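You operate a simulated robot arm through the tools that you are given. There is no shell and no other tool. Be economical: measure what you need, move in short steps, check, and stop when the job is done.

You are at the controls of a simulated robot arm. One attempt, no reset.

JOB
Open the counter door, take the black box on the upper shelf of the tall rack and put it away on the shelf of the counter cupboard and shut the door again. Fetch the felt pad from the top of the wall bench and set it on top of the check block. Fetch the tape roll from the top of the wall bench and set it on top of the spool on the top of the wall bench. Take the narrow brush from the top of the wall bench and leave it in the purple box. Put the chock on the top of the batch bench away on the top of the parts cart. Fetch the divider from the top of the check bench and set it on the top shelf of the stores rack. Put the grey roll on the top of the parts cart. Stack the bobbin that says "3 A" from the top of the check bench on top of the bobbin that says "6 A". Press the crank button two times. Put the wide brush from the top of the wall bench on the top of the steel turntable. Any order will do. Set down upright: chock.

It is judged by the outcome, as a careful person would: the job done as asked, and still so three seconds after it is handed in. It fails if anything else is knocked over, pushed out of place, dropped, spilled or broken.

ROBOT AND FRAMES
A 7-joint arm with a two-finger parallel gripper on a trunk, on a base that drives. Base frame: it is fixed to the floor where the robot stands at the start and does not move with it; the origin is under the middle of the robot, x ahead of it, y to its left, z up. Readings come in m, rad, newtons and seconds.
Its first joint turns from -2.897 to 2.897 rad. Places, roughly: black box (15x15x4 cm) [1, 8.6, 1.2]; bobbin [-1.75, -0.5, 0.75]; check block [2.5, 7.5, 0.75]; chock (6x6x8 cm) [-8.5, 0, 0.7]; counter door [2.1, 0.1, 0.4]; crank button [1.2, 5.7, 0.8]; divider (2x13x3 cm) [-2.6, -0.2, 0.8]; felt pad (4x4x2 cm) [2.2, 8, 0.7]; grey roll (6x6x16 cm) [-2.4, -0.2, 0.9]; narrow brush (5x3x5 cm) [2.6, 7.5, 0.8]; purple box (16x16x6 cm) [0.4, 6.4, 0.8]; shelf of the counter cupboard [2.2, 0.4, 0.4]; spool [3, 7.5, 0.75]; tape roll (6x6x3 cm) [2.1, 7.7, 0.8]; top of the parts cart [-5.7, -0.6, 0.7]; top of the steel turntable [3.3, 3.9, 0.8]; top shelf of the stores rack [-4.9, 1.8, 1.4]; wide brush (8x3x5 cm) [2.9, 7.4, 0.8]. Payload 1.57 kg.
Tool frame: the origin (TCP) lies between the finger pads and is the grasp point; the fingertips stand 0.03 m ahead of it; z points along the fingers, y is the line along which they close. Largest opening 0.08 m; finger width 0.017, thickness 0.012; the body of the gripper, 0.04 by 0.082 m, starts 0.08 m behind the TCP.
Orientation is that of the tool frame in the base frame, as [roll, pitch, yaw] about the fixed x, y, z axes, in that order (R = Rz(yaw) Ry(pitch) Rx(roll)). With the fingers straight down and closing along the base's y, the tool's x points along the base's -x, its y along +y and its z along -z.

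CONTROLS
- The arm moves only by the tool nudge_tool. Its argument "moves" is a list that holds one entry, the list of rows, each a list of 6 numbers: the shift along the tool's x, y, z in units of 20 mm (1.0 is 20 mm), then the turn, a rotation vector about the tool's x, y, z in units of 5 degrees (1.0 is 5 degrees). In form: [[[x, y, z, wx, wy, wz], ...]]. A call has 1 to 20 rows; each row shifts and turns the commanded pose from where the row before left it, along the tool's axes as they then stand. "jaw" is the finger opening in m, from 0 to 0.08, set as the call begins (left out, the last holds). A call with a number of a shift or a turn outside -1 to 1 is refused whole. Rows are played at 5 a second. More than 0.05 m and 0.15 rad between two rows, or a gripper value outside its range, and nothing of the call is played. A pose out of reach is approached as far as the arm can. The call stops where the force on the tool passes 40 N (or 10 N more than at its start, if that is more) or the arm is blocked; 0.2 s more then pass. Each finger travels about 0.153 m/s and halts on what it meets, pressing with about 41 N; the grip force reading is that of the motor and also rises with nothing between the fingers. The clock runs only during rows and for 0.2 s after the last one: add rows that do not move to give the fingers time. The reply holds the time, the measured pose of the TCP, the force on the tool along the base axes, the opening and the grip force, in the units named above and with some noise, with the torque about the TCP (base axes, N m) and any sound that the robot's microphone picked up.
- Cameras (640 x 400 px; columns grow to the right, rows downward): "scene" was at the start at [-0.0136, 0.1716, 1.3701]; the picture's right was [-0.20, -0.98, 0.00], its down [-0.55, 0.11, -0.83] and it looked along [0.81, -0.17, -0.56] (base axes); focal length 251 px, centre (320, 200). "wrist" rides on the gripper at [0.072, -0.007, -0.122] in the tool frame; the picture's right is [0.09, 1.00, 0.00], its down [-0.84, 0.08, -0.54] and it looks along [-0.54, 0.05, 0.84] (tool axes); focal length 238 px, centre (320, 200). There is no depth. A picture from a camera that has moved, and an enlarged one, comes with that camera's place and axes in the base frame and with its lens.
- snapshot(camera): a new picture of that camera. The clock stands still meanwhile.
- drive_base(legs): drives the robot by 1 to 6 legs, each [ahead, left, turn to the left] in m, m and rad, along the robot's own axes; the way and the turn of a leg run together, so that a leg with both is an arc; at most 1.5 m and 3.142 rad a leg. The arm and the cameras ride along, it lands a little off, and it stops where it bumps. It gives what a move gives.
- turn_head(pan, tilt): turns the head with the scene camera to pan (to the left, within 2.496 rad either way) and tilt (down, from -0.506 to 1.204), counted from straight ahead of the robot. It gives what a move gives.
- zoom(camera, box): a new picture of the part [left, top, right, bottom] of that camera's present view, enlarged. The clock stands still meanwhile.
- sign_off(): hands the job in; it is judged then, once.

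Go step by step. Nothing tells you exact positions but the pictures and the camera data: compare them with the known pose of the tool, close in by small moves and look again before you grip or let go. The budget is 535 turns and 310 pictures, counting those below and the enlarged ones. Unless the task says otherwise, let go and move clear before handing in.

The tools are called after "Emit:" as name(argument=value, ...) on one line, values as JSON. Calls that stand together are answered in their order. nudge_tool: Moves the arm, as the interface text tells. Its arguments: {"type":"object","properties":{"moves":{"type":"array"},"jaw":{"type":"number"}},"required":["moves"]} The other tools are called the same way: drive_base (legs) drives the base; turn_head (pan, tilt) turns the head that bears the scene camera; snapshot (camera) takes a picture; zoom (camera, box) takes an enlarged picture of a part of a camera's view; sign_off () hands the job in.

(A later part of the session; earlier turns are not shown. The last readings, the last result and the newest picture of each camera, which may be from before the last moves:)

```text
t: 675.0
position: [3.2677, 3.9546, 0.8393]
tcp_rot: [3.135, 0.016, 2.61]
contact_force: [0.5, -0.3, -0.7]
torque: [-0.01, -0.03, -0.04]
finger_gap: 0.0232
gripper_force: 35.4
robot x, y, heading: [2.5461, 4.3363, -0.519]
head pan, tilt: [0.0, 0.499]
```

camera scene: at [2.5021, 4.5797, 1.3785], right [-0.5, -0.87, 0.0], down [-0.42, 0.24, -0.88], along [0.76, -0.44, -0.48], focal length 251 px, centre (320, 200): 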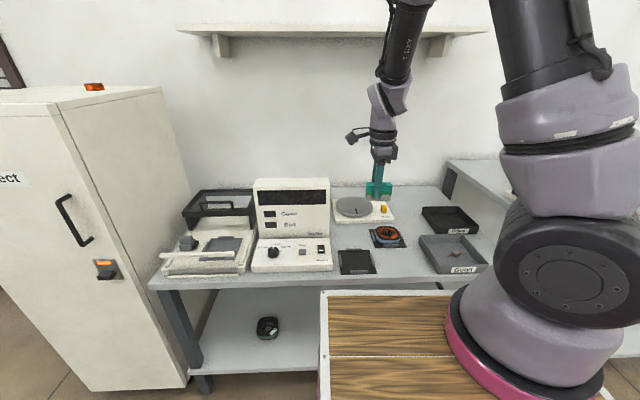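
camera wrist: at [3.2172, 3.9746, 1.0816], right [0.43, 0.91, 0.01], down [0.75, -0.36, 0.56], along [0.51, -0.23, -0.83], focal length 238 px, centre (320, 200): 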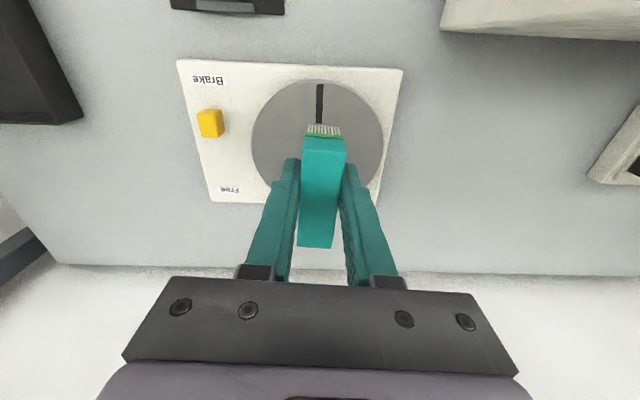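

Emit:
nudge_tool(moves=[[[0, 0, 0.1, 0, 0, 0], [0, 0, 0.1, 0, 0, 0]]])

Emit:
zoom(camera="scene", box=[320, 190, 400, 250])

```text
t: 675.6
position: [3.2683, 3.956, 0.8361]
tcp_rot: [3.135, 0.014, 2.61]
contact_force: [0.4, 0.2, -1.0]
torque: [0.01, -0.01, 0.0]
finger_gap: 0.0231
gripper_force: 35.8
robot x, y, heading: [2.5483, 4.3385, -0.518]
head pan, tilt: [0.0, 0.499]
```

```text
6.67 times, centred on (360, 220) of scene
camera zoom: at [2.6323, 4.5055, 1.3785], right [-0.5, -0.87, 0.0], down [-0.42, 0.24, -0.88], along [0.76, -0.43, -0.48], focal length 1675 px, centre (53, 67)
```

zoom: 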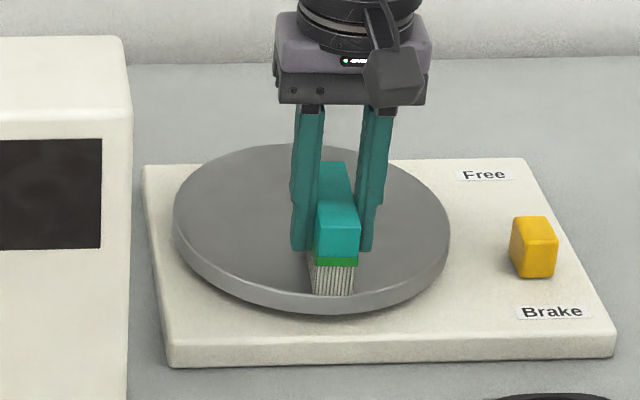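

The brush is now too near the front edge; disk centre works out to ≈(3.30,3.94). I lift a little, shift 3.5 cm back, and lower.

Emit:
nudge_tool(moves=[[[0, 0, -0.7, 0, 0, 0], [-0.9, 0, 0, 0, 0, 0], [-0.85, -0.1, 0, 0, 0, 0], [0, 0, 0.5, 0, 0, 0], [0, 0, 0.1, 0, 0, 0]]])

Emit:
nudge_tool(moves=[[[0, 0, 0.1, 0, 0, 0], [0, 0, 0.1, 0, 0, 0], [0, 0, 0.1, 0, 0, 0]]])

Emit:
zoom(camera="scene", box=[320, 190, 400, 250])

```text
t: 676.8
position: [3.297, 3.9351, 0.8376]
tcp_rot: [3.136, 0.016, 2.61]
contact_force: [0.6, 0.1, -0.4]
torque: [-0.01, 0.01, 0.01]
finger_gap: 0.0231
gripper_force: 34.9
robot x, y, heading: [2.5439, 4.3355, -0.519]
head pan, tilt: [0.0, 0.499]
```

```text
t: 677.6
position: [3.2955, 3.9352, 0.8322]
tcp_rot: [3.135, 0.016, 2.61]
contact_force: [0.2, -1.1, -0.4]
torque: [-0.02, 0.01, -0.02]
finger_gap: 0.0231
gripper_force: 35.3
robot x, y, heading: [2.5467, 4.3399, -0.52]
head pan, tilt: [0.0, 0.499]
```

```text
6.67 times, centred on (360, 220) of scene
camera zoom: at [2.6323, 4.5055, 1.3785], right [-0.5, -0.87, 0.0], down [-0.42, 0.24, -0.88], along [0.76, -0.43, -0.48], focal length 1675 px, centre (53, 67)
```

zoom: 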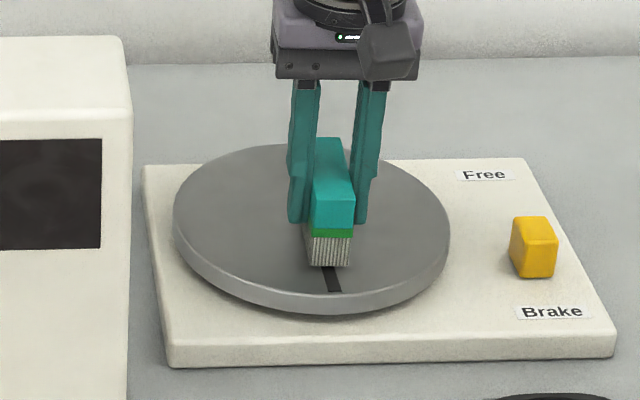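

Well centred now. Continue lowering until contact.

Emit:
nudge_tool(moves=[[[0, 0, 0.1, 0, 0, 0], [0, 0, 0.1, 0, 0, 0], [0, 0, 0.1, 0, 0, 0]]])

Emit:
nudge_tool(moves=[[[0, 0, 0.1, 0, 0, 0], [0, 0, 0.1, 0, 0, 0], [0, 0, 0.1, 0, 0, 0]]])

Emit:
nudge_tool(moves=[[[0, 0, 0.1, 0, 0, 0], [0, 0, 0.1, 0, 0, 0], [0, 0, 0.1, 0, 0, 0]]])

```text
t: 678.4
position: [3.2968, 3.9356, 0.8292]
tcp_rot: [3.132, 0.019, 2.61]
contact_force: [-2.6, 0.2, 30.0]
torque: [0.2, 0.62, -0.01]
finger_gap: 0.0234
gripper_force: 35.5
robot x, y, heading: [2.5447, 4.335, -0.518]
head pan, tilt: [0.0, 0.499]
```

```text
t: 679.2
position: [3.2969, 3.9343, 0.8217]
tcp_rot: [3.134, 0.017, 2.61]
contact_force: [4.0, -2.5, 33.6]
torque: [-0.14, 0.02, 0.01]
finger_gap: 0.0234
gripper_force: 35.7
robot x, y, heading: [2.5461, 4.3396, -0.519]
head pan, tilt: [0.0, 0.499]
```

```text
t: 680.0
position: [3.294, 3.9365, 0.816]
tcp_rot: [3.132, 0.015, 2.611]
contact_force: [0.4, -1.1, 34.2]
torque: [-0.09, 0.12, 0.02]
finger_gap: 0.0235
gripper_force: 35.7
robot x, y, heading: [2.5465, 4.3363, -0.519]
head pan, tilt: [0.0, 0.499]
```

Contact was made; the brush slid slightly up in the grip. Release and rise.

Emit:
nudge_tool(moves=[[[0, 0, -0.1, 0, 0, 0], [0, 0, 0, 0, 0, 0]]])

Emit:
nudge_tool(moves=[[[0, 0, 0, 0, 0, 0], [0, 0, 0, 0, 0, 0], [0, 0, -0.3, 0, 0, 0], [0, 0, -0.7, 0, 0, 0], [0, 0, -1, 0, 0, 0], [0, 0, -1, 0, 0, 0], [0, 0, -1, 0, 0, 0], [0, 0, -1, 0, 0, 0], [0, 0, -1, 0, 0, 0], [0, 0, -1, 0, 0, 0], [0, 0, -1, 0, 0, 0], [0, 0, -1, 0, 0, 0], [0, 0, -1, 0, 0, 0]]], jaw=0.055)

Emit:
zoom(camera="scene", box=[320, 190, 400, 250])

```text
t: 680.6
position: [3.2951, 3.9356, 0.8165]
tcp_rot: [3.135, 0.014, 2.612]
contact_force: [3.6, -1.0, 11.3]
torque: [-0.21, -0.26, 0.04]
finger_gap: 0.0235
gripper_force: 36.0
robot x, y, heading: [2.544, 4.3369, -0.519]
head pan, tilt: [0.0, 0.499]
```

```text
t: 683.4
position: [3.2917, 3.9354, 1.0166]
tcp_rot: [3.134, 0.012, 2.609]
contact_force: [0.2, 0.9, -0.5]
torque: [0.02, 0.03, -0.01]
finger_gap: 0.055
gripper_force: 0.0
robot x, y, heading: [2.5476, 4.3358, -0.519]
head pan, tilt: [0.0, 0.499]
```

```text
6.67 times, centred on (360, 220) of scene
camera zoom: at [2.6325, 4.5054, 1.3785], right [-0.5, -0.87, 0.0], down [-0.42, 0.24, -0.88], along [0.76, -0.43, -0.48], focal length 1675 px, centre (53, 67)
```

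zoom: 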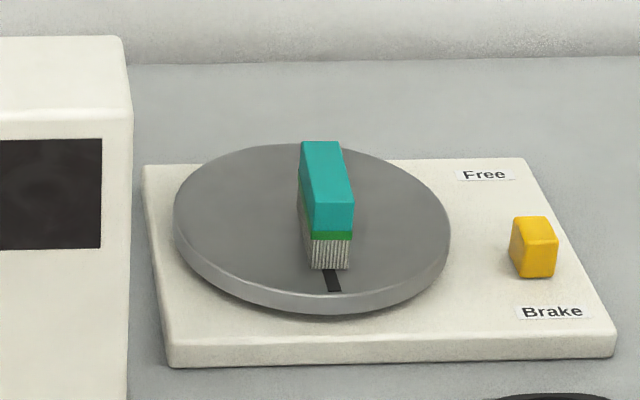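

Wide brush stands on the turntable. Now the narrow brush: back to the wall bench.

Emit:
drive_base(legs=[[-0.15, 0, 0], [0, 0, 1.62], [1.0, 0, 0], [0.85, 0, 0], [0, 1.2, 0], [0.3, 0, 0]])

Emit:
snapshot(camera="scene")

Emit:
snapshot(camera="wrist")

```text
t: 685.8
position: [3.2053, 4.1051, 1.0168]
tcp_rot: [-3.129, 0.016, 2.742]
contact_force: [-16.7, -18.4, 10.2]
torque: [-0.29, 0.33, 0.04]
finger_gap: 0.0345
gripper_force: 0.0
robot x, y, heading: [2.4126, 4.4119, -0.371]
head pan, tilt: [0.0, 0.499]
stopped in leg 2: the force on the tool passed its limit at 56 N (the readings are from after the stop); the commanded pose is now the measured one
```

```text
116 pictures are left
camera scene: at [2.4734, 4.59, 1.3786], right [-0.36, -0.93, 0.0], down [-0.45, 0.17, -0.88], along [0.82, -0.32, -0.48], focal length 251 px, centre (320, 200)
```

scene: 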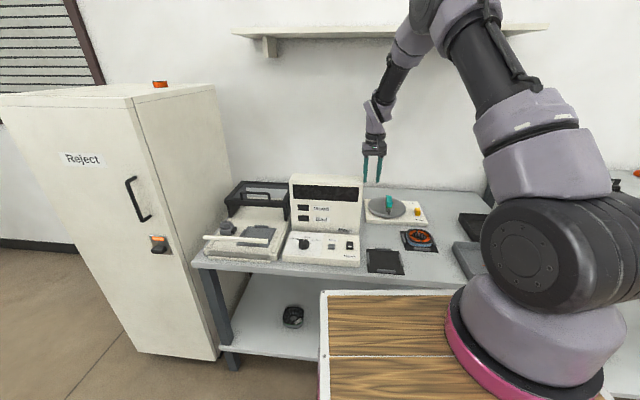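

```text
115 pictures are left
camera wrist: at [3.137, 4.1287, 1.1372], right [0.3, 0.95, -0.02], down [0.8, -0.24, 0.55], along [0.52, -0.18, -0.83], focal length 238 px, centre (320, 200)
```

wrist: 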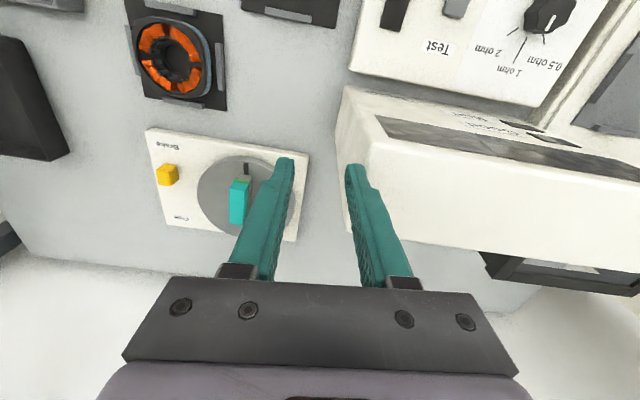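

The extended arm touched the Meter box while turning — I turn back a little, raise and retract the arm, and check the Meter.

Emit:
drive_base(legs=[[0, 0, -0.12]])

Emit:
nudge_tool(moves=[[[0, 0, -1, 0, 0, 0], [0, 0, -1, 0, 0, 0], [0, 0, -1, 0, 0, 0], [0, 0, -1, 0, 0, 0], [0, 0, -1, 0, 0, 0], [0, 0, -1, 0, 0, 0], [1, 0, 0, 0, 0, 0], [1, 0, 0, 0, 0, 0], [1, 0, 0, 0, 0, 0], [1, 0, 0, 0, 0, 0], [1, 0, 0, 0, 0, 0], [1, 0, 0, 0, 0, 0], [1, 0, 0, 0, 0, 0], [1, 0, 0, 0, 0, 0], [1, 0, 0, 0, 0, 0], [1, 0, 0, 0, 0, 0], [1, 0, 0, 0, 0, 0]]])

Emit:
zoom(camera="scene", box=[200, 140, 480, 300])

```text
t: 686.8
position: [3.1667, 4.0167, 1.0166]
tcp_rot: [-3.132, 0.018, 2.624]
contact_force: [-0.2, -0.3, -0.6]
torque: [-0.01, -0.03, 0.02]
finger_gap: 0.0548
gripper_force: 0.1
robot x, y, heading: [2.4174, 4.4088, -0.484]
head pan, tilt: [0.0, 0.499]
```

```text
t: 690.4
position: [2.9735, 4.1261, 1.1327]
tcp_rot: [-3.131, 0.015, 2.628]
contact_force: [-0.7, 0.2, 1.3]
torque: [-0.01, 0.05, 0.0]
finger_gap: 0.055
gripper_force: 0.1
robot x, y, heading: [2.4137, 4.4127, -0.488]
head pan, tilt: [0.0, 0.499]
```

```text
2.29 times, centred on (340, 220) of scene
camera zoom: at [2.4962, 4.5821, 1.3785], right [-0.47, -0.88, 0.0], down [-0.42, 0.22, -0.88], along [0.78, -0.41, -0.48], focal length 574 px, centre (274, 154)
```

zoom: 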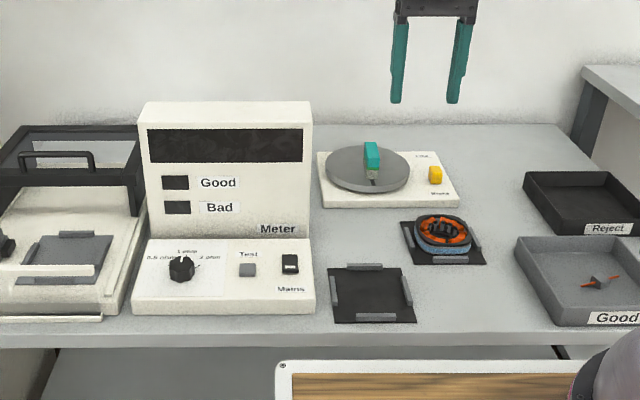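

Nothing there has moved. With the arm tucked I turn and go to the narrow brush.

Emit:
drive_base(legs=[[0, 0, 1.588], [1.0, 0, 0], [0.85, 0, 0], [0, 1.2, 0], [0.3, 0, 0]])

Emit:
snapshot(camera="scene")

Emit:
snapshot(camera="wrist")

```text
t: 711.0
position: [2.5431, 7.4565, 1.1324]
tcp_rot: [-3.132, 0.018, -2.04]
contact_force: [-0.3, 0.6, 0.5]
torque: [-0.04, 0.03, 0.01]
finger_gap: 0.0551
gripper_force: 0.1
robot x, y, heading: [2.284, 6.8827, 1.131]
head pan, tilt: [0.0, 0.499]
```

```text
113 pictures are left
camera scene: at [2.1087, 6.9562, 1.3785], right [0.9, -0.43, 0.0], down [-0.2, -0.43, -0.88], along [0.38, 0.79, -0.48], focal length 251 px, centre (320, 200)
```

scene: 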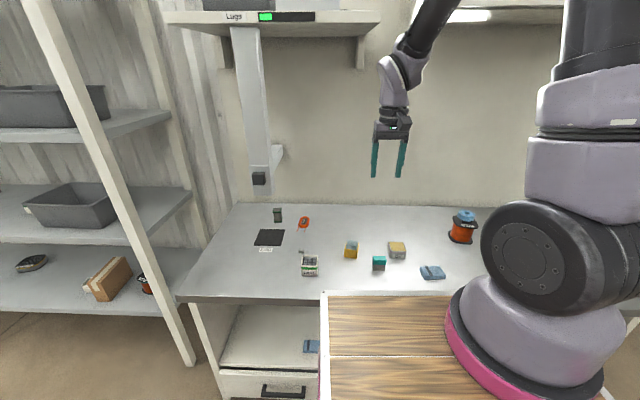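

```text
112 pictures are left
camera wrist: at [2.515, 7.3865, 1.2526], right [-0.93, 0.37, -0.01], down [0.3, 0.78, 0.56], along [0.21, 0.51, -0.83], focal length 238 px, centre (320, 200)
```

wrist: 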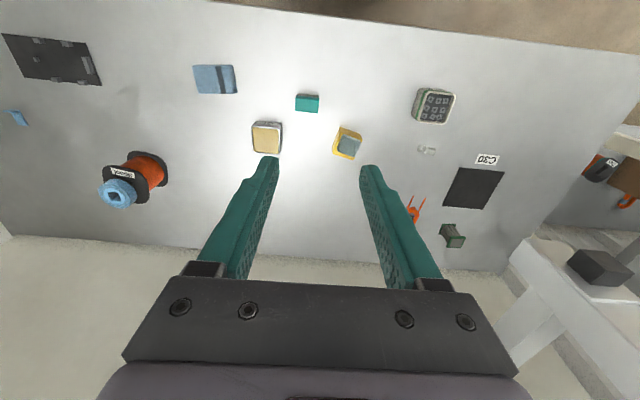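

Emit:
nudge_tool(moves=[[[-0.35, -0.6, 1, 0, 0, 0], [-0.3, -0.58, 1, 0, 0, 0], [0, 0, 1, 0, 0, 0], [0, 0, 1, 0, 0, 0], [0, 0, 1, 0, 0, 0], [0, 0, 1, 0, 0, 0], [0, 0, 1, 0, 0, 0], [0, 0, 1, 0, 0, 0], [0, 0, 1, 0, 0, 0], [0, 0, 1, 0, 0, 0], [0, 0, 1, 0, 0, 0]]], jaw=0.07)

Emit:
snapshot(camera="wrist")

```text
t: 713.4
position: [2.5726, 7.4582, 0.9127]
tcp_rot: [-3.131, 0.017, -2.04]
contact_force: [0.1, -0.7, 0.5]
torque: [0.05, -0.02, -0.03]
finger_gap: 0.0698
gripper_force: 0.0
robot x, y, heading: [2.2844, 6.8829, 1.127]
head pan, tilt: [0.0, 0.499]
```

```text
111 pictures are left
camera wrist: at [2.5449, 7.3893, 1.0325], right [-0.93, 0.37, -0.01], down [0.3, 0.78, 0.56], along [0.21, 0.51, -0.83], focal length 238 px, centre (320, 200)
```

wrist: 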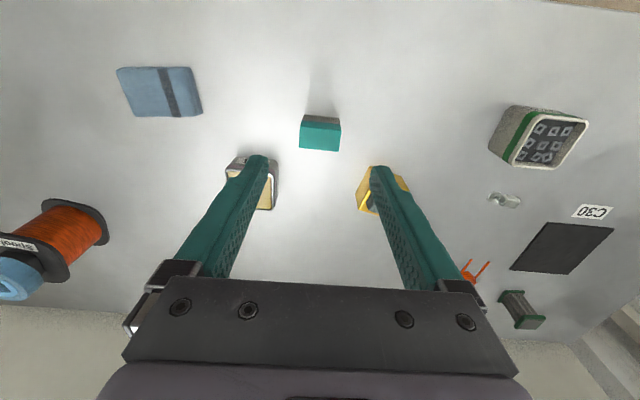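

Emit:
nudge_tool(moves=[[[-0.3, 0, 1, 0, 0, 0], [0, 0, 1, 0, 0, 0], [0, 0, 1, 0, 0, 0], [0, 0, 1, 0, 0, 0]]])

Emit:
snapshot(camera="wrist")

```text
t: 714.4
position: [2.5765, 7.4649, 0.833]
tcp_rot: [-3.13, 0.017, -2.04]
contact_force: [0.6, 0.5, 0.3]
torque: [0.0, 0.01, -0.02]
finger_gap: 0.0699
gripper_force: 0.1
robot x, y, heading: [2.2822, 6.8828, 1.131]
head pan, tilt: [0.0, 0.499]
```

```text
110 pictures are left
camera wrist: at [2.5495, 7.396, 0.9532], right [-0.93, 0.37, -0.01], down [0.3, 0.78, 0.56], along [0.21, 0.51, -0.83], focal length 238 px, centre (320, 200)
```

wrist: 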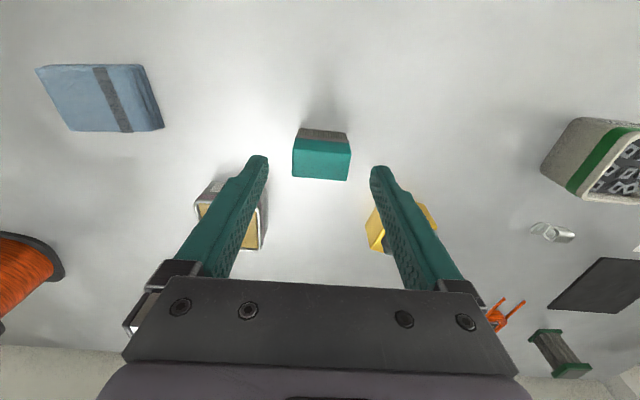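

Emit:
nudge_tool(moves=[[[0, 0, 1, 0, 0, 0], [0, 0, 1, 0, 0, 0], [0, 0, 0.35, 0, 0, 0]]])

Emit:
nudge_tool(moves=[[[0, 0, 0, 0, 0, 0], [0, 0, 0, 0, 0, 0], [0, 0, 0, 0, 0, 0], [0, 0, 0, 0, 0, 0]]], jaw=0.02)

Emit:
nudge_tool(moves=[[[0, 0, -0.3, 0, 0, 0], [0, 0, -0.3, 0, 0, 0], [0, 0, -0.5, 0, 0, 0], [0, 0, -0.5, 0, 0, 0], [0, 0, -0.8, 0, 0, 0], [0, 0, -0.8, 0, 0, 0], [0, 0, -0.8, 0, 0, 0], [0, 0, -0.8, 0, 0, 0], [0, 0, -0.8, 0, 0, 0], [0, 0, -0.8, 0, 0, 0], [0, 0, -0.8, 0, 0, 0], [0, 0, -0.8, 0, 0, 0], [0, 0, -0.8, 0, 0, 0], [0, 0, -0.8, 0, 0, 0], [0, 0, -0.8, 0, 0, 0], [0, 0, -0.8, 0, 0, 0], [0, 0, -0.8, 0, 0, 0], [0, 0, -0.8, 0, 0, 0]]])

Emit:
snapshot(camera="wrist")

```text
t: 715.2
position: [2.5778, 7.4654, 0.7852]
tcp_rot: [-3.13, 0.018, -2.039]
contact_force: [0.1, 0.5, 0.0]
torque: [0.0, 0.0, 0.0]
finger_gap: 0.0699
gripper_force: 0.0
robot x, y, heading: [2.2853, 6.8797, 1.132]
head pan, tilt: [0.0, 0.499]
```

```text
t: 716.2
position: [2.5781, 7.4652, 0.785]
tcp_rot: [-3.129, 0.016, -2.039]
contact_force: [0.0, -0.4, -0.5]
torque: [0.0, 0.0, 0.02]
finger_gap: 0.0431
gripper_force: 41.3
robot x, y, heading: [2.2837, 6.884, 1.129]
head pan, tilt: [0.0, 0.499]
```

```text
t: 720.0
position: [2.5737, 7.4627, 1.0431]
tcp_rot: [-3.13, 0.016, -2.04]
contact_force: [0.7, -0.7, -0.3]
torque: [-0.04, -0.04, -0.02]
finger_gap: 0.0432
gripper_force: 41.1
robot x, y, heading: [2.2871, 6.8889, 1.131]
head pan, tilt: [0.0, 0.499]
```

```text
109 pictures are left
camera wrist: at [2.546, 7.3936, 1.1623], right [-0.93, 0.37, -0.01], down [0.3, 0.78, 0.55], along [0.21, 0.51, -0.83], focal length 238 px, centre (320, 200)
```

wrist: 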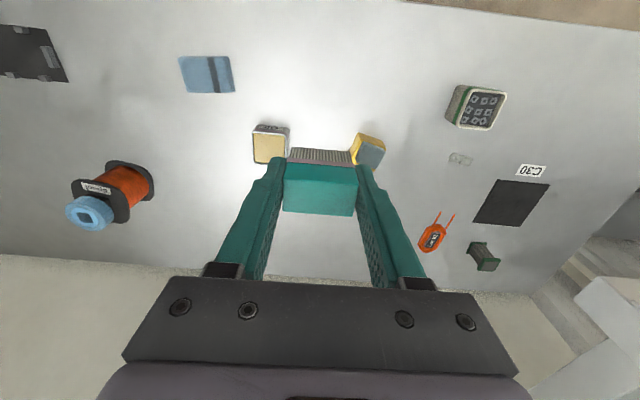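

Narrow brush held. I drive out and around to the front of the left bench where the purple box is.

Emit:
drive_base(legs=[[-0.35, 0, -0.03], [0, -1.2, 0], [-1.0, 0, 0], [-0.85, 0, 0]])

Emit:
drive_base(legs=[[0, 1.4, 0], [0.25, 0.15, 0]])

Emit:
turn_head(pan=0.8, tilt=0.6)

Emit:
snapshot(camera="scene")

```text
t: 736.8
position: [2.6657, 4.9542, 1.0416]
tcp_rot: [-3.131, 0.017, -2.076]
contact_force: [-0.8, -0.3, -0.5]
torque: [0.0, 0.0, 0.0]
finger_gap: 0.0432
gripper_force: 41.3
robot x, y, heading: [2.358, 4.385, 1.095]
head pan, tilt: [0.0, 0.499]
```

```text
t: 745.0
position: [1.4069, 5.794, 1.0407]
tcp_rot: [-3.132, 0.014, -2.079]
contact_force: [0.8, 0.4, -0.7]
torque: [-0.03, 0.02, 0.01]
finger_gap: 0.0433
gripper_force: 40.9
robot x, y, heading: [1.093, 5.2263, 1.092]
head pan, tilt: [0.0, 0.499]
stopped in leg 2: the robot was blocked; the commanded pose is now the measured one
```

```text
t: 746.2
position: [1.4067, 5.7935, 1.0402]
tcp_rot: [-3.131, 0.015, -2.08]
contact_force: [0.0, -0.1, -1.5]
torque: [-0.01, 0.01, 0.0]
finger_gap: 0.0432
gripper_force: 41.3
robot x, y, heading: [1.098, 5.2276, 1.088]
head pan, tilt: [0.799, 0.6]
```

```text
108 pictures are left
camera scene: at [0.8542, 5.31, 1.3694], right [0.95, 0.31, 0.0], down [0.18, -0.54, -0.83], along [-0.26, 0.78, -0.56], focal length 251 px, centre (320, 200)
```

scene: 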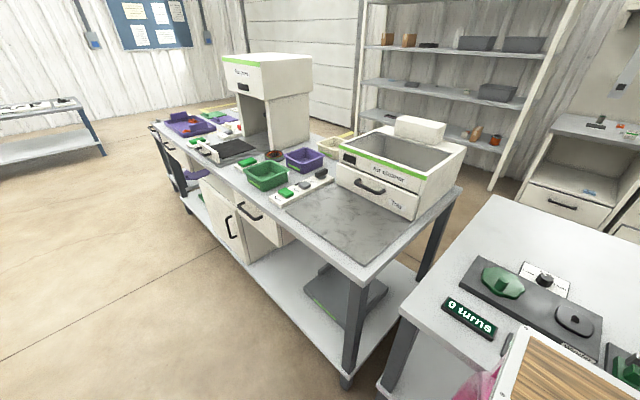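

Touched the bench edge lightly; I back off and slide left along the other bench.

Emit:
drive_base(legs=[[-0.12, 0, 0], [0, 1.08, 0]])

Emit:
turn_head(pan=0.0, tilt=0.6)

Emit:
snapshot(camera="scene")

Emit:
snapshot(camera="wrist")

```text
t: 752.6
position: [0.3948, 6.192, 1.0416]
tcp_rot: [-3.131, 0.013, -2.085]
contact_force: [0.7, 0.0, -0.5]
torque: [-0.03, 0.03, 0.01]
finger_gap: 0.0432
gripper_force: 40.7
robot x, y, heading: [0.0807, 5.627, 1.083]
head pan, tilt: [0.799, 0.6]
```

```text
t: 753.7
position: [0.3953, 6.1915, 1.0425]
tcp_rot: [-3.132, 0.014, -2.085]
contact_force: [-0.3, 0.3, -0.5]
torque: [0.0, 0.0, 0.01]
finger_gap: 0.043
gripper_force: 40.8
robot x, y, heading: [0.0772, 5.6255, 1.083]
head pan, tilt: [0.0, 0.6]
```

```text
107 pictures are left
camera scene: at [-0.093, 5.7064, 1.3694], right [0.88, -0.47, 0.0], down [-0.26, -0.5, -0.83], along [0.39, 0.73, -0.56], focal length 251 px, centre (320, 200)
```

scene: 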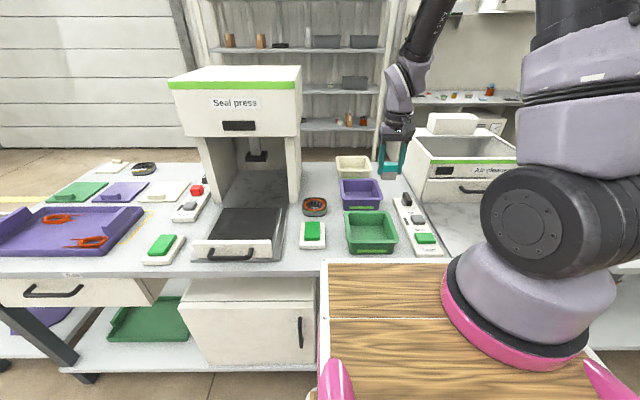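

```text
106 pictures are left
camera wrist: at [0.3644, 6.1256, 1.1615], right [-0.91, 0.41, -0.01], down [0.34, 0.76, 0.55], along [0.24, 0.5, -0.83], focal length 238 px, centre (320, 200)
```

wrist: 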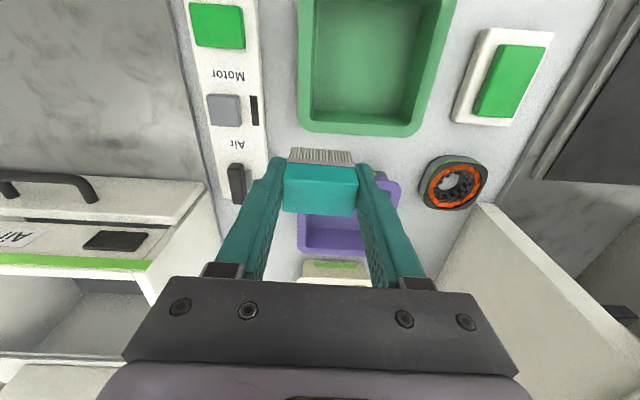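

Emit:
nudge_tool(moves=[[[-0.95, 0.27, 0, 0, 0, 0], [-0.95, 0.27, 0, 0, 0, 0], [-0.95, 0.27, 0, 0, 0, 0], [-0.95, 0.27, 0, 0, 0, 0], [-0.95, 0.27, 0, 0, 0, 0], [-0.95, 0.27, 0, 0, 0, 0], [-0.95, 0.27, 0, 0, 0, 0], [-0.95, 0.27, 0, 0, 0, 0], [-0.95, 0.27, 0, 0, 0, 0], [-0.95, 0.27, 0, 0, 0, 0]]])

Emit:
snapshot(camera="wrist")

Emit:
zoom(camera="scene", box=[290, 130, 450, 260])

```text
t: 755.9
position: [0.4415, 6.3848, 1.0435]
tcp_rot: [-3.132, 0.014, -2.085]
contact_force: [-0.4, 0.5, -0.4]
torque: [0.02, 0.01, -0.01]
finger_gap: 0.0431
gripper_force: 40.9
robot x, y, heading: [0.0815, 5.6285, 1.081]
head pan, tilt: [0.0, 0.6]
```

```text
105 pictures are left
camera wrist: at [0.4111, 6.3177, 1.1638], right [-0.91, 0.41, -0.01], down [0.34, 0.76, 0.55], along [0.24, 0.5, -0.83], focal length 238 px, centre (320, 200)
```

wrist: 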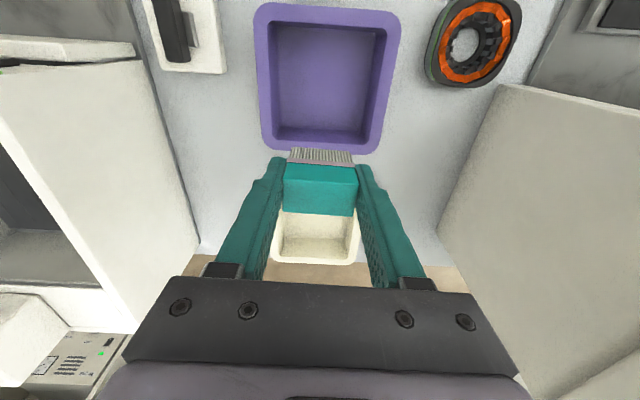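

```text
3.08 times, centred on (370, 195) of scene
camera zoom: at [-0.093, 5.7061, 1.3694], right [0.88, -0.47, 0.0], down [-0.26, -0.5, -0.83], along [0.39, 0.73, -0.56], focal length 773 px, centre (166, 215)
```

zoom: 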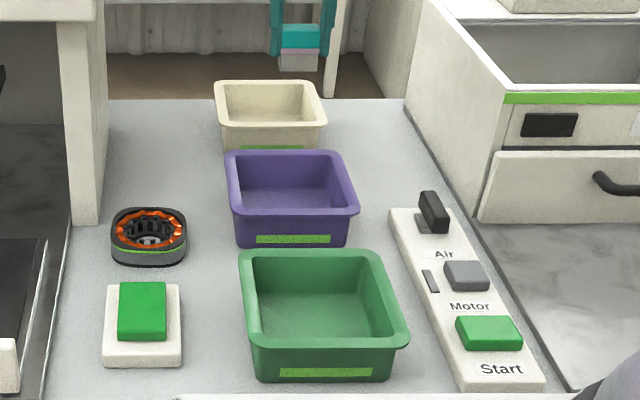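

Emit:
nudge_tool(moves=[[[0.7, 0.22, 0, 0, 0, 0], [0.7, 0.22, 0, 0, 0, 0], [0, 0, 1, 0, 0, 0], [0, 0, 1, 0, 0, 0], [0, 0, 1, 0, 0, 0], [0, 0, 1, 0, 0, 0], [0, 0, 1, 0, 0, 0]]])

Emit:
snapshot(camera="wrist")

Emit:
zoom(camera="scene", box=[290, 130, 450, 260])

```text
t: 757.5
position: [0.421, 6.365, 0.9427]
tcp_rot: [-3.133, 0.014, -2.087]
contact_force: [-0.4, 0.3, 0.2]
torque: [0.0, -0.01, -0.04]
finger_gap: 0.0433
gripper_force: 40.6
robot x, y, heading: [0.0763, 5.6281, 1.079]
head pan, tilt: [0.0, 0.6]
```

```text
103 pictures are left
camera wrist: at [0.3911, 6.2985, 1.0628], right [-0.91, 0.41, -0.01], down [0.34, 0.76, 0.55], along [0.24, 0.5, -0.83], focal length 238 px, centre (320, 200)
```

wrist: 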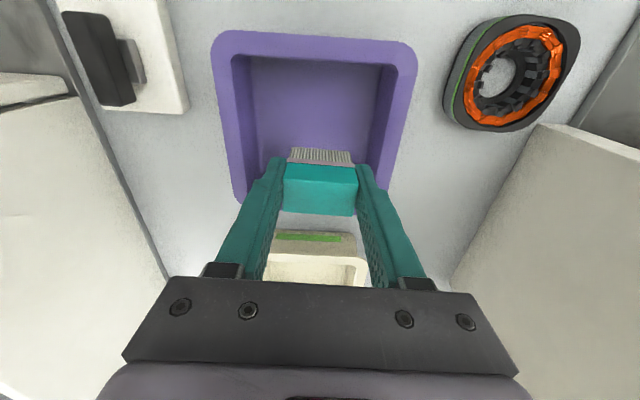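

```text
3.08 times, centred on (370, 195) of scene
camera zoom: at [-0.093, 5.7061, 1.3694], right [0.88, -0.47, 0.0], down [-0.26, -0.5, -0.83], along [0.39, 0.73, -0.56], focal length 773 px, centre (166, 215)
```

zoom: 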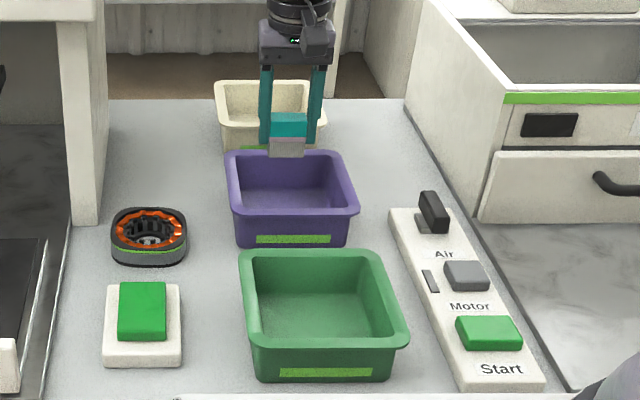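

Emit:
nudge_tool(moves=[[[0, -0.4, 1, 0, 0, 0], [0, 0, 1, 0, 0, 0], [0, 0, 1, 0, 0, 0], [0, 0, 0.7, 0, 0, 0]]])

Emit:
zoom(camera="scene", box=[290, 130, 450, 260])

Emit:
snapshot(camera="wrist")

```text
t: 758.5
position: [0.4306, 6.3613, 0.8678]
tcp_rot: [-3.131, 0.014, -2.083]
contact_force: [-1.6, 0.6, -0.4]
torque: [0.01, 0.0, 0.01]
finger_gap: 0.0431
gripper_force: 40.5
robot x, y, heading: [0.0811, 5.627, 1.085]
head pan, tilt: [0.0, 0.6]
```

```text
3.08 times, centred on (370, 195) of scene
camera zoom: at [-0.093, 5.7062, 1.3694], right [0.88, -0.47, 0.0], down [-0.26, -0.5, -0.83], along [0.39, 0.73, -0.56], focal length 773 px, centre (166, 215)
```

zoom: 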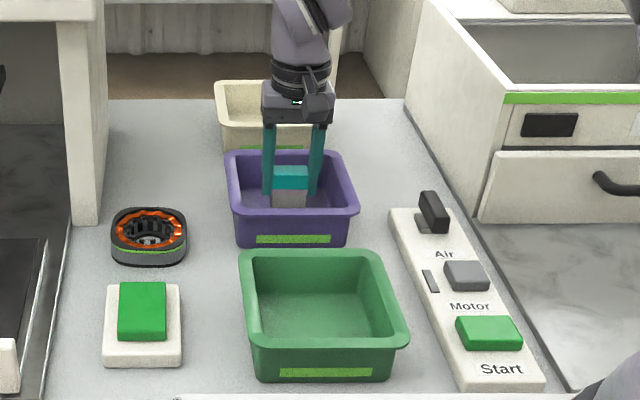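

```text
100 pictures are left
camera wrist: at [0.3993, 6.2946, 0.9887], right [-0.91, 0.41, -0.01], down [0.34, 0.76, 0.55], along [0.24, 0.5, -0.83], focal length 238 px, centre (320, 200)
```

wrist: 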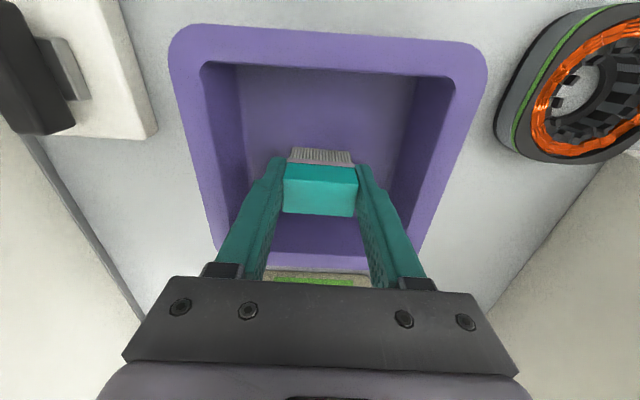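

Well inside the box. Lower to the floor of it.

Emit:
nudge_tool(moves=[[[0, 0, 0.5, 0, 0, 0], [0, 0, 0.3, 0, 0, 0], [0, 0, 0.2, 0, 0, 0], [0, 0, 0.1, 0, 0, 0]]])

Emit:
nudge_tool(moves=[[[0, 0, 0.15, 0, 0, 0], [0, 0, 0.15, 0, 0, 0]]])

Emit:
nudge_tool(moves=[[[0, 0, 0.15, 0, 0, 0], [0, 0, 0.15, 0, 0, 0]]])

```text
t: 759.6
position: [0.43, 6.3638, 0.851]
tcp_rot: [-3.134, 0.018, -2.086]
contact_force: [0.6, -0.1, 12.2]
torque: [0.13, 0.24, 0.01]
finger_gap: 0.0433
gripper_force: 40.8
robot x, y, heading: [0.0782, 5.6311, 1.083]
head pan, tilt: [0.0, 0.6]
stopped in row 4: the force on the tool passed its limit at 40 N (the readings are from after the stop); the commanded pose is now the measured one
```

```text
t: 760.0
position: [0.4309, 6.365, 0.85]
tcp_rot: [-3.134, 0.021, -2.086]
contact_force: [0.5, -1.1, 12.4]
torque: [0.08, 0.2, 0.05]
finger_gap: 0.0431
gripper_force: 40.7
robot x, y, heading: [0.0794, 5.6312, 1.085]
head pan, tilt: [0.0, 0.6]
stopped in row 2: the force on the tool passed its limit at 41 N (the readings are from after the stop); the commanded pose is now the measured one
```

```text
t: 760.5
position: [0.4322, 6.3663, 0.8494]
tcp_rot: [-3.135, 0.025, -2.087]
contact_force: [-0.9, -1.3, 13.3]
torque: [-0.01, 0.17, -0.02]
finger_gap: 0.0434
gripper_force: 41.4
robot x, y, heading: [0.0813, 5.6274, 1.082]
head pan, tilt: [0.0, 0.6]
stopped in row 2: the force on the tool passed its limit at 40 N (the readings are from after the stop); the commanded pose is now the measured one
```

Contact with the box floor. Release and rise.

Emit:
nudge_tool(moves=[[[0, 0, -0.05, 0, 0, 0], [0, 0, 0, 0, 0, 0], [0, 0, 0, 0, 0, 0]]], jaw=0.06)

Emit:
nudge_tool(moves=[[[0, 0, -0.3, 0, 0, 0], [0, 0, -0.7, 0, 0, 0], [0, 0, -1, 0, 0, 0], [0, 0, -1, 0, 0, 0], [0, 0, -1, 0, 0, 0], [0, 0, -1, 0, 0, 0], [0, 0, -1, 0, 0, 0], [0, 0, -1, 0, 0, 0], [0, 0, -1, 0, 0, 0], [0, 0, -1, 0, 0, 0], [0, 0, -1, 0, 0, 0], [0, 0, -1, 0, 0, 0], [0, 0, -1, 0, 0, 0], [1, 0, 0, 0, 0, 0], [1, 0, 0, 0, 0, 0], [1, 0, 0, 0, 0, 0], [1, 0, 0, 0, 0, 0], [1, 0, 0, 0, 0, 0], [1, 0, 0, 0, 0, 0]]])

Emit:
zoom(camera="scene", box=[290, 130, 450, 260])

```text
t: 761.3
position: [0.4303, 6.3654, 0.8495]
tcp_rot: [-3.135, 0.025, -2.087]
contact_force: [-0.5, -0.5, 0.1]
torque: [0.01, -0.01, 0.0]
finger_gap: 0.0603
gripper_force: 0.0
robot x, y, heading: [0.0797, 5.6262, 1.078]
head pan, tilt: [0.0, 0.6]
```

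```text
t: 765.3
position: [0.3682, 6.2593, 1.0865]
tcp_rot: [-3.135, 0.026, -2.089]
contact_force: [-0.2, 0.2, -0.4]
torque: [-0.02, -0.01, -0.04]
finger_gap: 0.0601
gripper_force: 0.0
robot x, y, heading: [0.08, 5.6301, 1.084]
head pan, tilt: [0.0, 0.6]
```

```text
3.08 times, centred on (370, 195) of scene
camera zoom: at [-0.0928, 5.7064, 1.3694], right [0.88, -0.47, 0.0], down [-0.27, -0.5, -0.82], along [0.39, 0.73, -0.57], focal length 773 px, centre (166, 215)
```

zoom: 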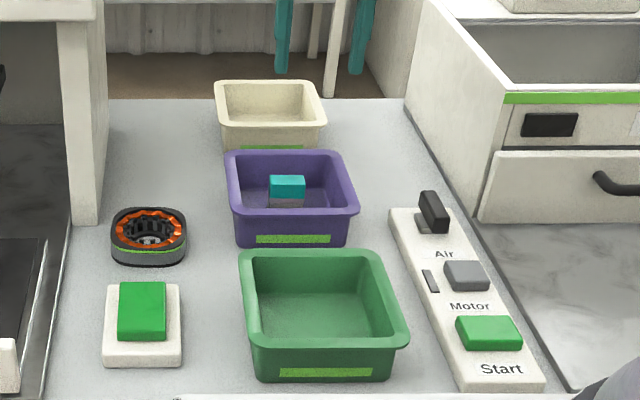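

Narrow brush is in the purple box. Last item: the black box on the tall rack. I look to the left for a way around the bench.

Emit:
turn_head(pan=1.3, tilt=0.4)

Emit:
snapshot(camera="scene")

```text
t: 766.7
position: [0.3681, 6.2579, 1.0871]
tcp_rot: [-3.135, 0.023, -2.088]
contact_force: [0.1, 0.8, 0.5]
torque: [0.0, -0.05, -0.02]
finger_gap: 0.0598
gripper_force: 0.0
robot x, y, heading: [0.0837, 5.627, 1.079]
head pan, tilt: [1.3, 0.4]
```

```text
98 pictures are left
camera scene: at [-0.2016, 5.6919, 1.3876], right [0.69, 0.73, 0.0], down [0.28, -0.27, -0.92], along [-0.67, 0.63, -0.39], focal length 251 px, centre (320, 200)
```

scene: 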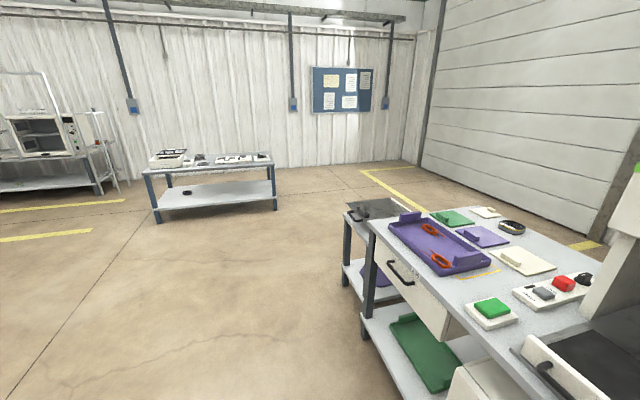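

The floor on the left is free. I drive around the left end and behind the bench toward the tall rack.

Emit:
drive_base(legs=[[-0.05, 1.15, 0.02], [0, 1.1, 0], [1.0, 0, 0], [0.95, 0, 0], [0, -0.9, 0]])

Emit:
turn_head(pan=-0.4, tilt=0.3)

Emit:
snapshot(camera="scene")

```text
t: 791.5
position: [0.0007, 8.5928, 1.0866]
tcp_rot: [-3.134, 0.025, -2.055]
contact_force: [0.0, 0.4, 0.4]
torque: [-0.01, -0.02, 0.0]
finger_gap: 0.0599
gripper_force: 0.0
robot x, y, heading: [-0.2662, 7.9523, 1.121]
head pan, tilt: [1.3, 0.4]
```

```text
t: 793.2
position: [-0.0002, 8.5919, 1.0882]
tcp_rot: [-3.135, 0.026, -2.056]
contact_force: [0.3, 0.1, 0.2]
torque: [0.0, 0.03, 0.04]
finger_gap: 0.0601
gripper_force: 0.0
robot x, y, heading: [-0.2675, 7.9526, 1.112]
head pan, tilt: [-0.4, 0.3]
```

```text
97 pictures are left
camera scene: at [-0.4109, 8.0074, 1.3969], right [0.66, -0.75, 0.0], down [-0.22, -0.19, -0.96], along [0.72, 0.63, -0.3], focal length 251 px, centre (320, 200)
```

scene: 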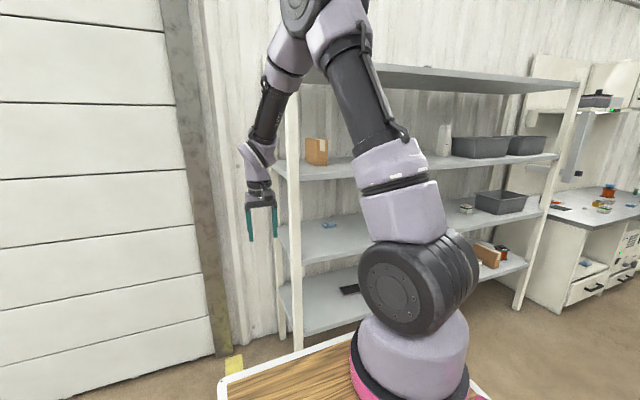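

Emit:
drive_base(legs=[[0, -0.85, 0]])

Emit:
turn_head(pan=0.0, tilt=0.2)

Emit:
snapshot(camera="scene")

```text
t: 797.7
position: [0.7608, 8.2183, 1.0878]
tcp_rot: [-3.134, 0.023, -2.056]
contact_force: [-0.1, -0.8, 0.1]
torque: [0.0, 0.02, 0.0]
finger_gap: 0.06
gripper_force: 0.1
robot x, y, heading: [0.4958, 7.5768, 1.115]
head pan, tilt: [-0.4, 0.3]
```

```text
t: 798.6
position: [0.7612, 8.2192, 1.0873]
tcp_rot: [-3.134, 0.026, -2.056]
contact_force: [-0.1, 0.0, 0.0]
torque: [0.03, 0.01, 0.01]
finger_gap: 0.0599
gripper_force: 0.1
robot x, y, heading: [0.496, 7.5791, 1.114]
head pan, tilt: [0.0, 0.201]
```

```text
96 pictures are left
camera scene: at [0.3208, 7.6564, 1.4062], right [0.9, -0.44, 0.0], down [-0.09, -0.18, -0.98], along [0.43, 0.88, -0.2], focal length 251 px, centre (320, 200)
```

scene: 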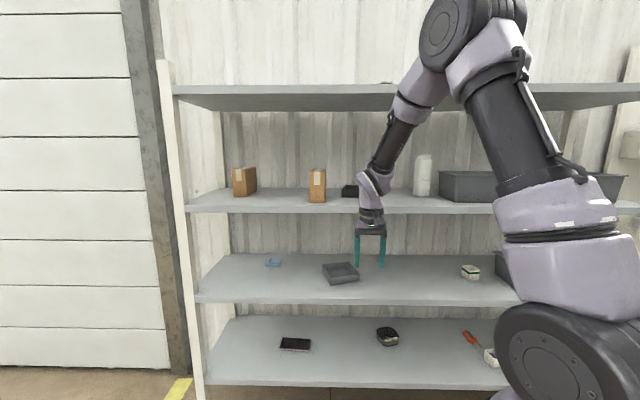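

Emit:
zoom(camera="scene", box=[300, 150, 460, 230])

```text
4.00 times, centred on (380, 190) of scene
camera zoom: at [0.3208, 7.6564, 1.4062], right [0.9, -0.44, 0.0], down [-0.09, -0.18, -0.98], along [0.43, 0.88, -0.2], focal length 1005 px, centre (80, 240)
```

zoom: 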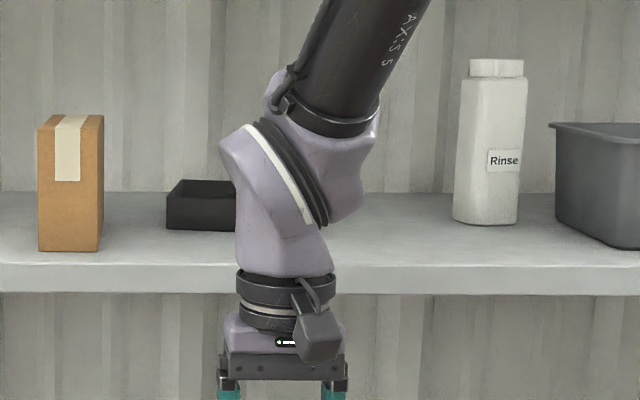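

The black box is an open tray on the upper shelf straight ahead. I'll grip its right side wall with the tool pitched forward ~60°. First I pitch and raise the arm here.

Emit:
nudge_tool(moves=[[[0, 0, -1, 0, -1, 0], [0, 0, -1, 0, -1, 0], [0, 0, -1, 0, -1, 0], [0, 0, -1, 0, -1, 0], [0, 0, -1, 0, -1, 0], [0, 0, -1, 0, -1, 0], [0, 0, -1, 0, -1, 0], [0, 0, -1, 0, -1, 0], [0, 0, -1, 0, -1, 0], [0, 0, -1, 0, -1, 0], [0, 0, -1, 0, -1, 0], [0, 0, -1, 0, -1, 0]]])

Emit:
snapshot(camera="wrist")

Emit:
snapshot(camera="scene")

```text
t: 801.2
position: [0.7068, 8.132, 1.2972]
tcp_rot: [-3.124, 1.07, -2.044]
contact_force: [-0.3, 0.2, -0.4]
torque: [0.01, 0.0, -0.02]
finger_gap: 0.0599
gripper_force: 0.1
out of reach, approached as far as the arm can: row 12
robot x, y, heading: [0.4948, 7.5811, 1.116]
head pan, tilt: [0.0, 0.201]
```

```text
94 pictures are left
camera wrist: at [0.6465, 8.0034, 1.292], right [-0.9, 0.43, -0.09], down [-0.11, -0.03, 0.99], along [0.42, 0.9, 0.07], focal length 238 px, centre (320, 200)
```

wrist: 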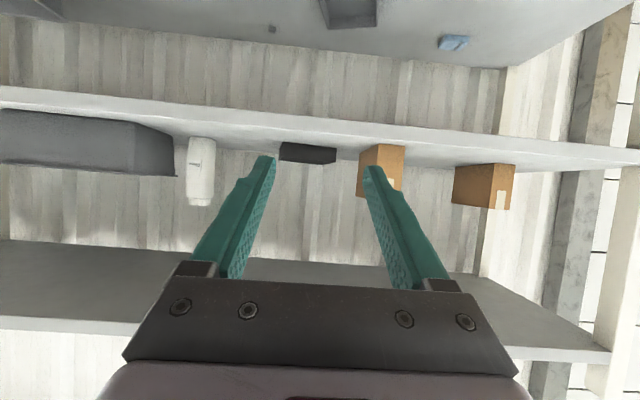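

```text
93 pictures are left
camera scene: at [0.3209, 7.6567, 1.4062], right [0.9, -0.44, 0.0], down [-0.09, -0.18, -0.98], along [0.43, 0.88, -0.2], focal length 251 px, centre (320, 200)
```

scene: 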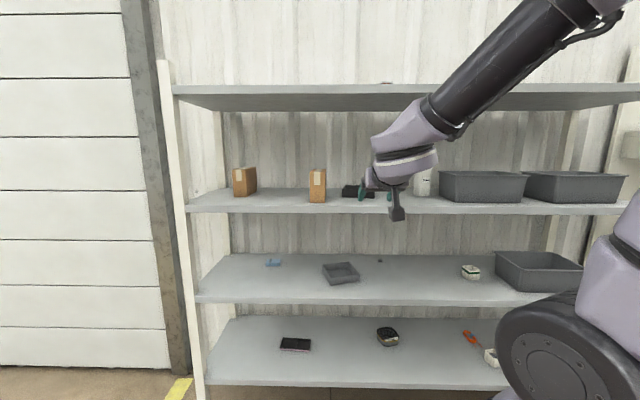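

The box's front centre is ≈(0.963,8.577), shelf z≈1.193. I drive forward 0.38 and look.

Emit:
drive_base(legs=[[0.38, -0.06, 0]])

Emit:
snapshot(camera="wrist")

Emit:
turn_head(pan=0.0, tilt=0.35)

Emit:
snapshot(camera="scene")

```text
t: 803.6
position: [0.9272, 8.4473, 1.2968]
tcp_rot: [-3.124, 1.07, -2.043]
contact_force: [-0.3, -0.2, 0.8]
torque: [0.0, -0.04, 0.01]
finger_gap: 0.0598
gripper_force: 0.0
robot x, y, heading: [0.7158, 7.8948, 1.119]
head pan, tilt: [0.0, 0.201]
```

```text
92 pictures are left
camera wrist: at [0.8678, 8.3192, 1.2921], right [-0.9, 0.43, -0.09], down [-0.11, -0.02, 0.99], along [0.42, 0.9, 0.07], focal length 238 px, centre (320, 200)
```

wrist: 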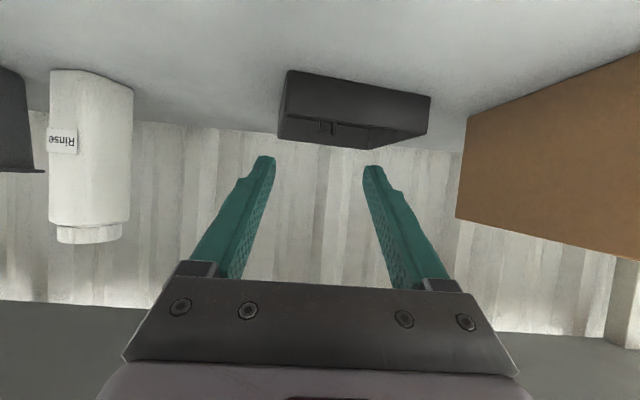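

```text
t: 804.3
position: [0.9271, 8.4475, 1.2982]
tcp_rot: [-3.124, 1.07, -2.042]
contact_force: [1.1, 0.4, 0.5]
torque: [-0.03, 0.02, 0.02]
finger_gap: 0.06
gripper_force: 0.1
robot x, y, heading: [0.7203, 7.8983, 1.114]
head pan, tilt: [0.0, 0.351]
```

```text
91 pictures are left
camera scene: at [0.5423, 7.972, 1.3922], right [0.9, -0.44, 0.0], down [-0.15, -0.31, -0.94], along [0.41, 0.84, -0.34], focal length 251 px, centre (320, 200)
```

scene: 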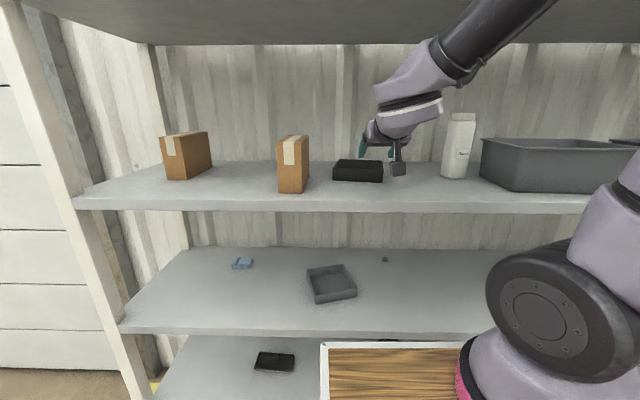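

Emit:
nudge_tool(moves=[[[0, 0, 0, 0.75, 0, 0.41], [0, 0, 0, 0.75, 0, 0.41], [-0.54, -0.23, 0.95, 0, 0, 0], [-0.54, -0.23, 0.95, 0, 0, 0], [-0.54, -0.23, 0.95, 0, 0, 0], [-0.54, -0.23, 0.95, 0, 0, 0]]], jaw=0.05)

Emit:
snapshot(camera="wrist")

Emit:
zoom(camera="scene", box=[300, 110, 460, 210])

```text
t: 805.7
position: [0.9934, 8.5054, 1.2991]
tcp_rot: [-3.125, 1.071, -2.191]
contact_force: [-0.7, -0.6, -0.4]
torque: [0.03, -0.01, 0.04]
finger_gap: 0.0502
gripper_force: 0.0
robot x, y, heading: [0.7139, 7.896, 1.117]
head pan, tilt: [0.0, 0.351]
```

```text
90 pictures are left
camera wrist: at [0.916, 8.3885, 1.2937], right [-0.83, 0.55, -0.09], down [-0.11, -0.01, 0.99], along [0.55, 0.83, 0.07], focal length 238 px, centre (320, 200)
```

wrist: 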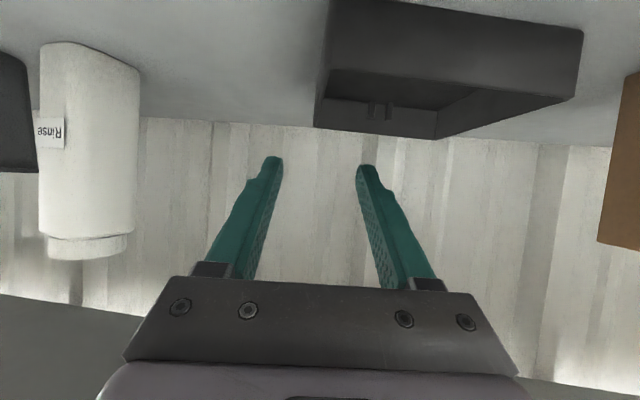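

```text
4.00 times, centred on (380, 160) of scene
camera zoom: at [0.5422, 7.9718, 1.3922], right [0.9, -0.44, 0.0], down [-0.15, -0.31, -0.94], along [0.41, 0.84, -0.34], focal length 1005 px, centre (80, 360)
```

zoom: 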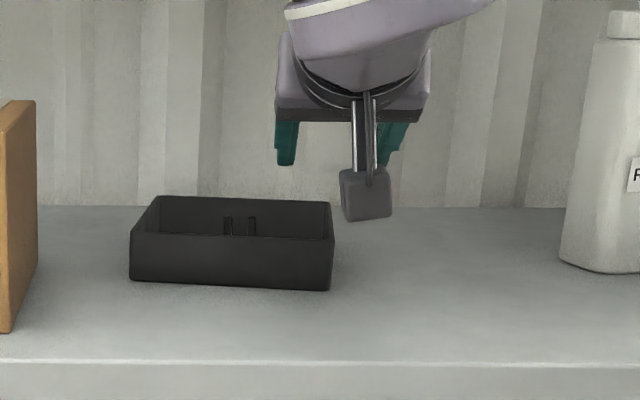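

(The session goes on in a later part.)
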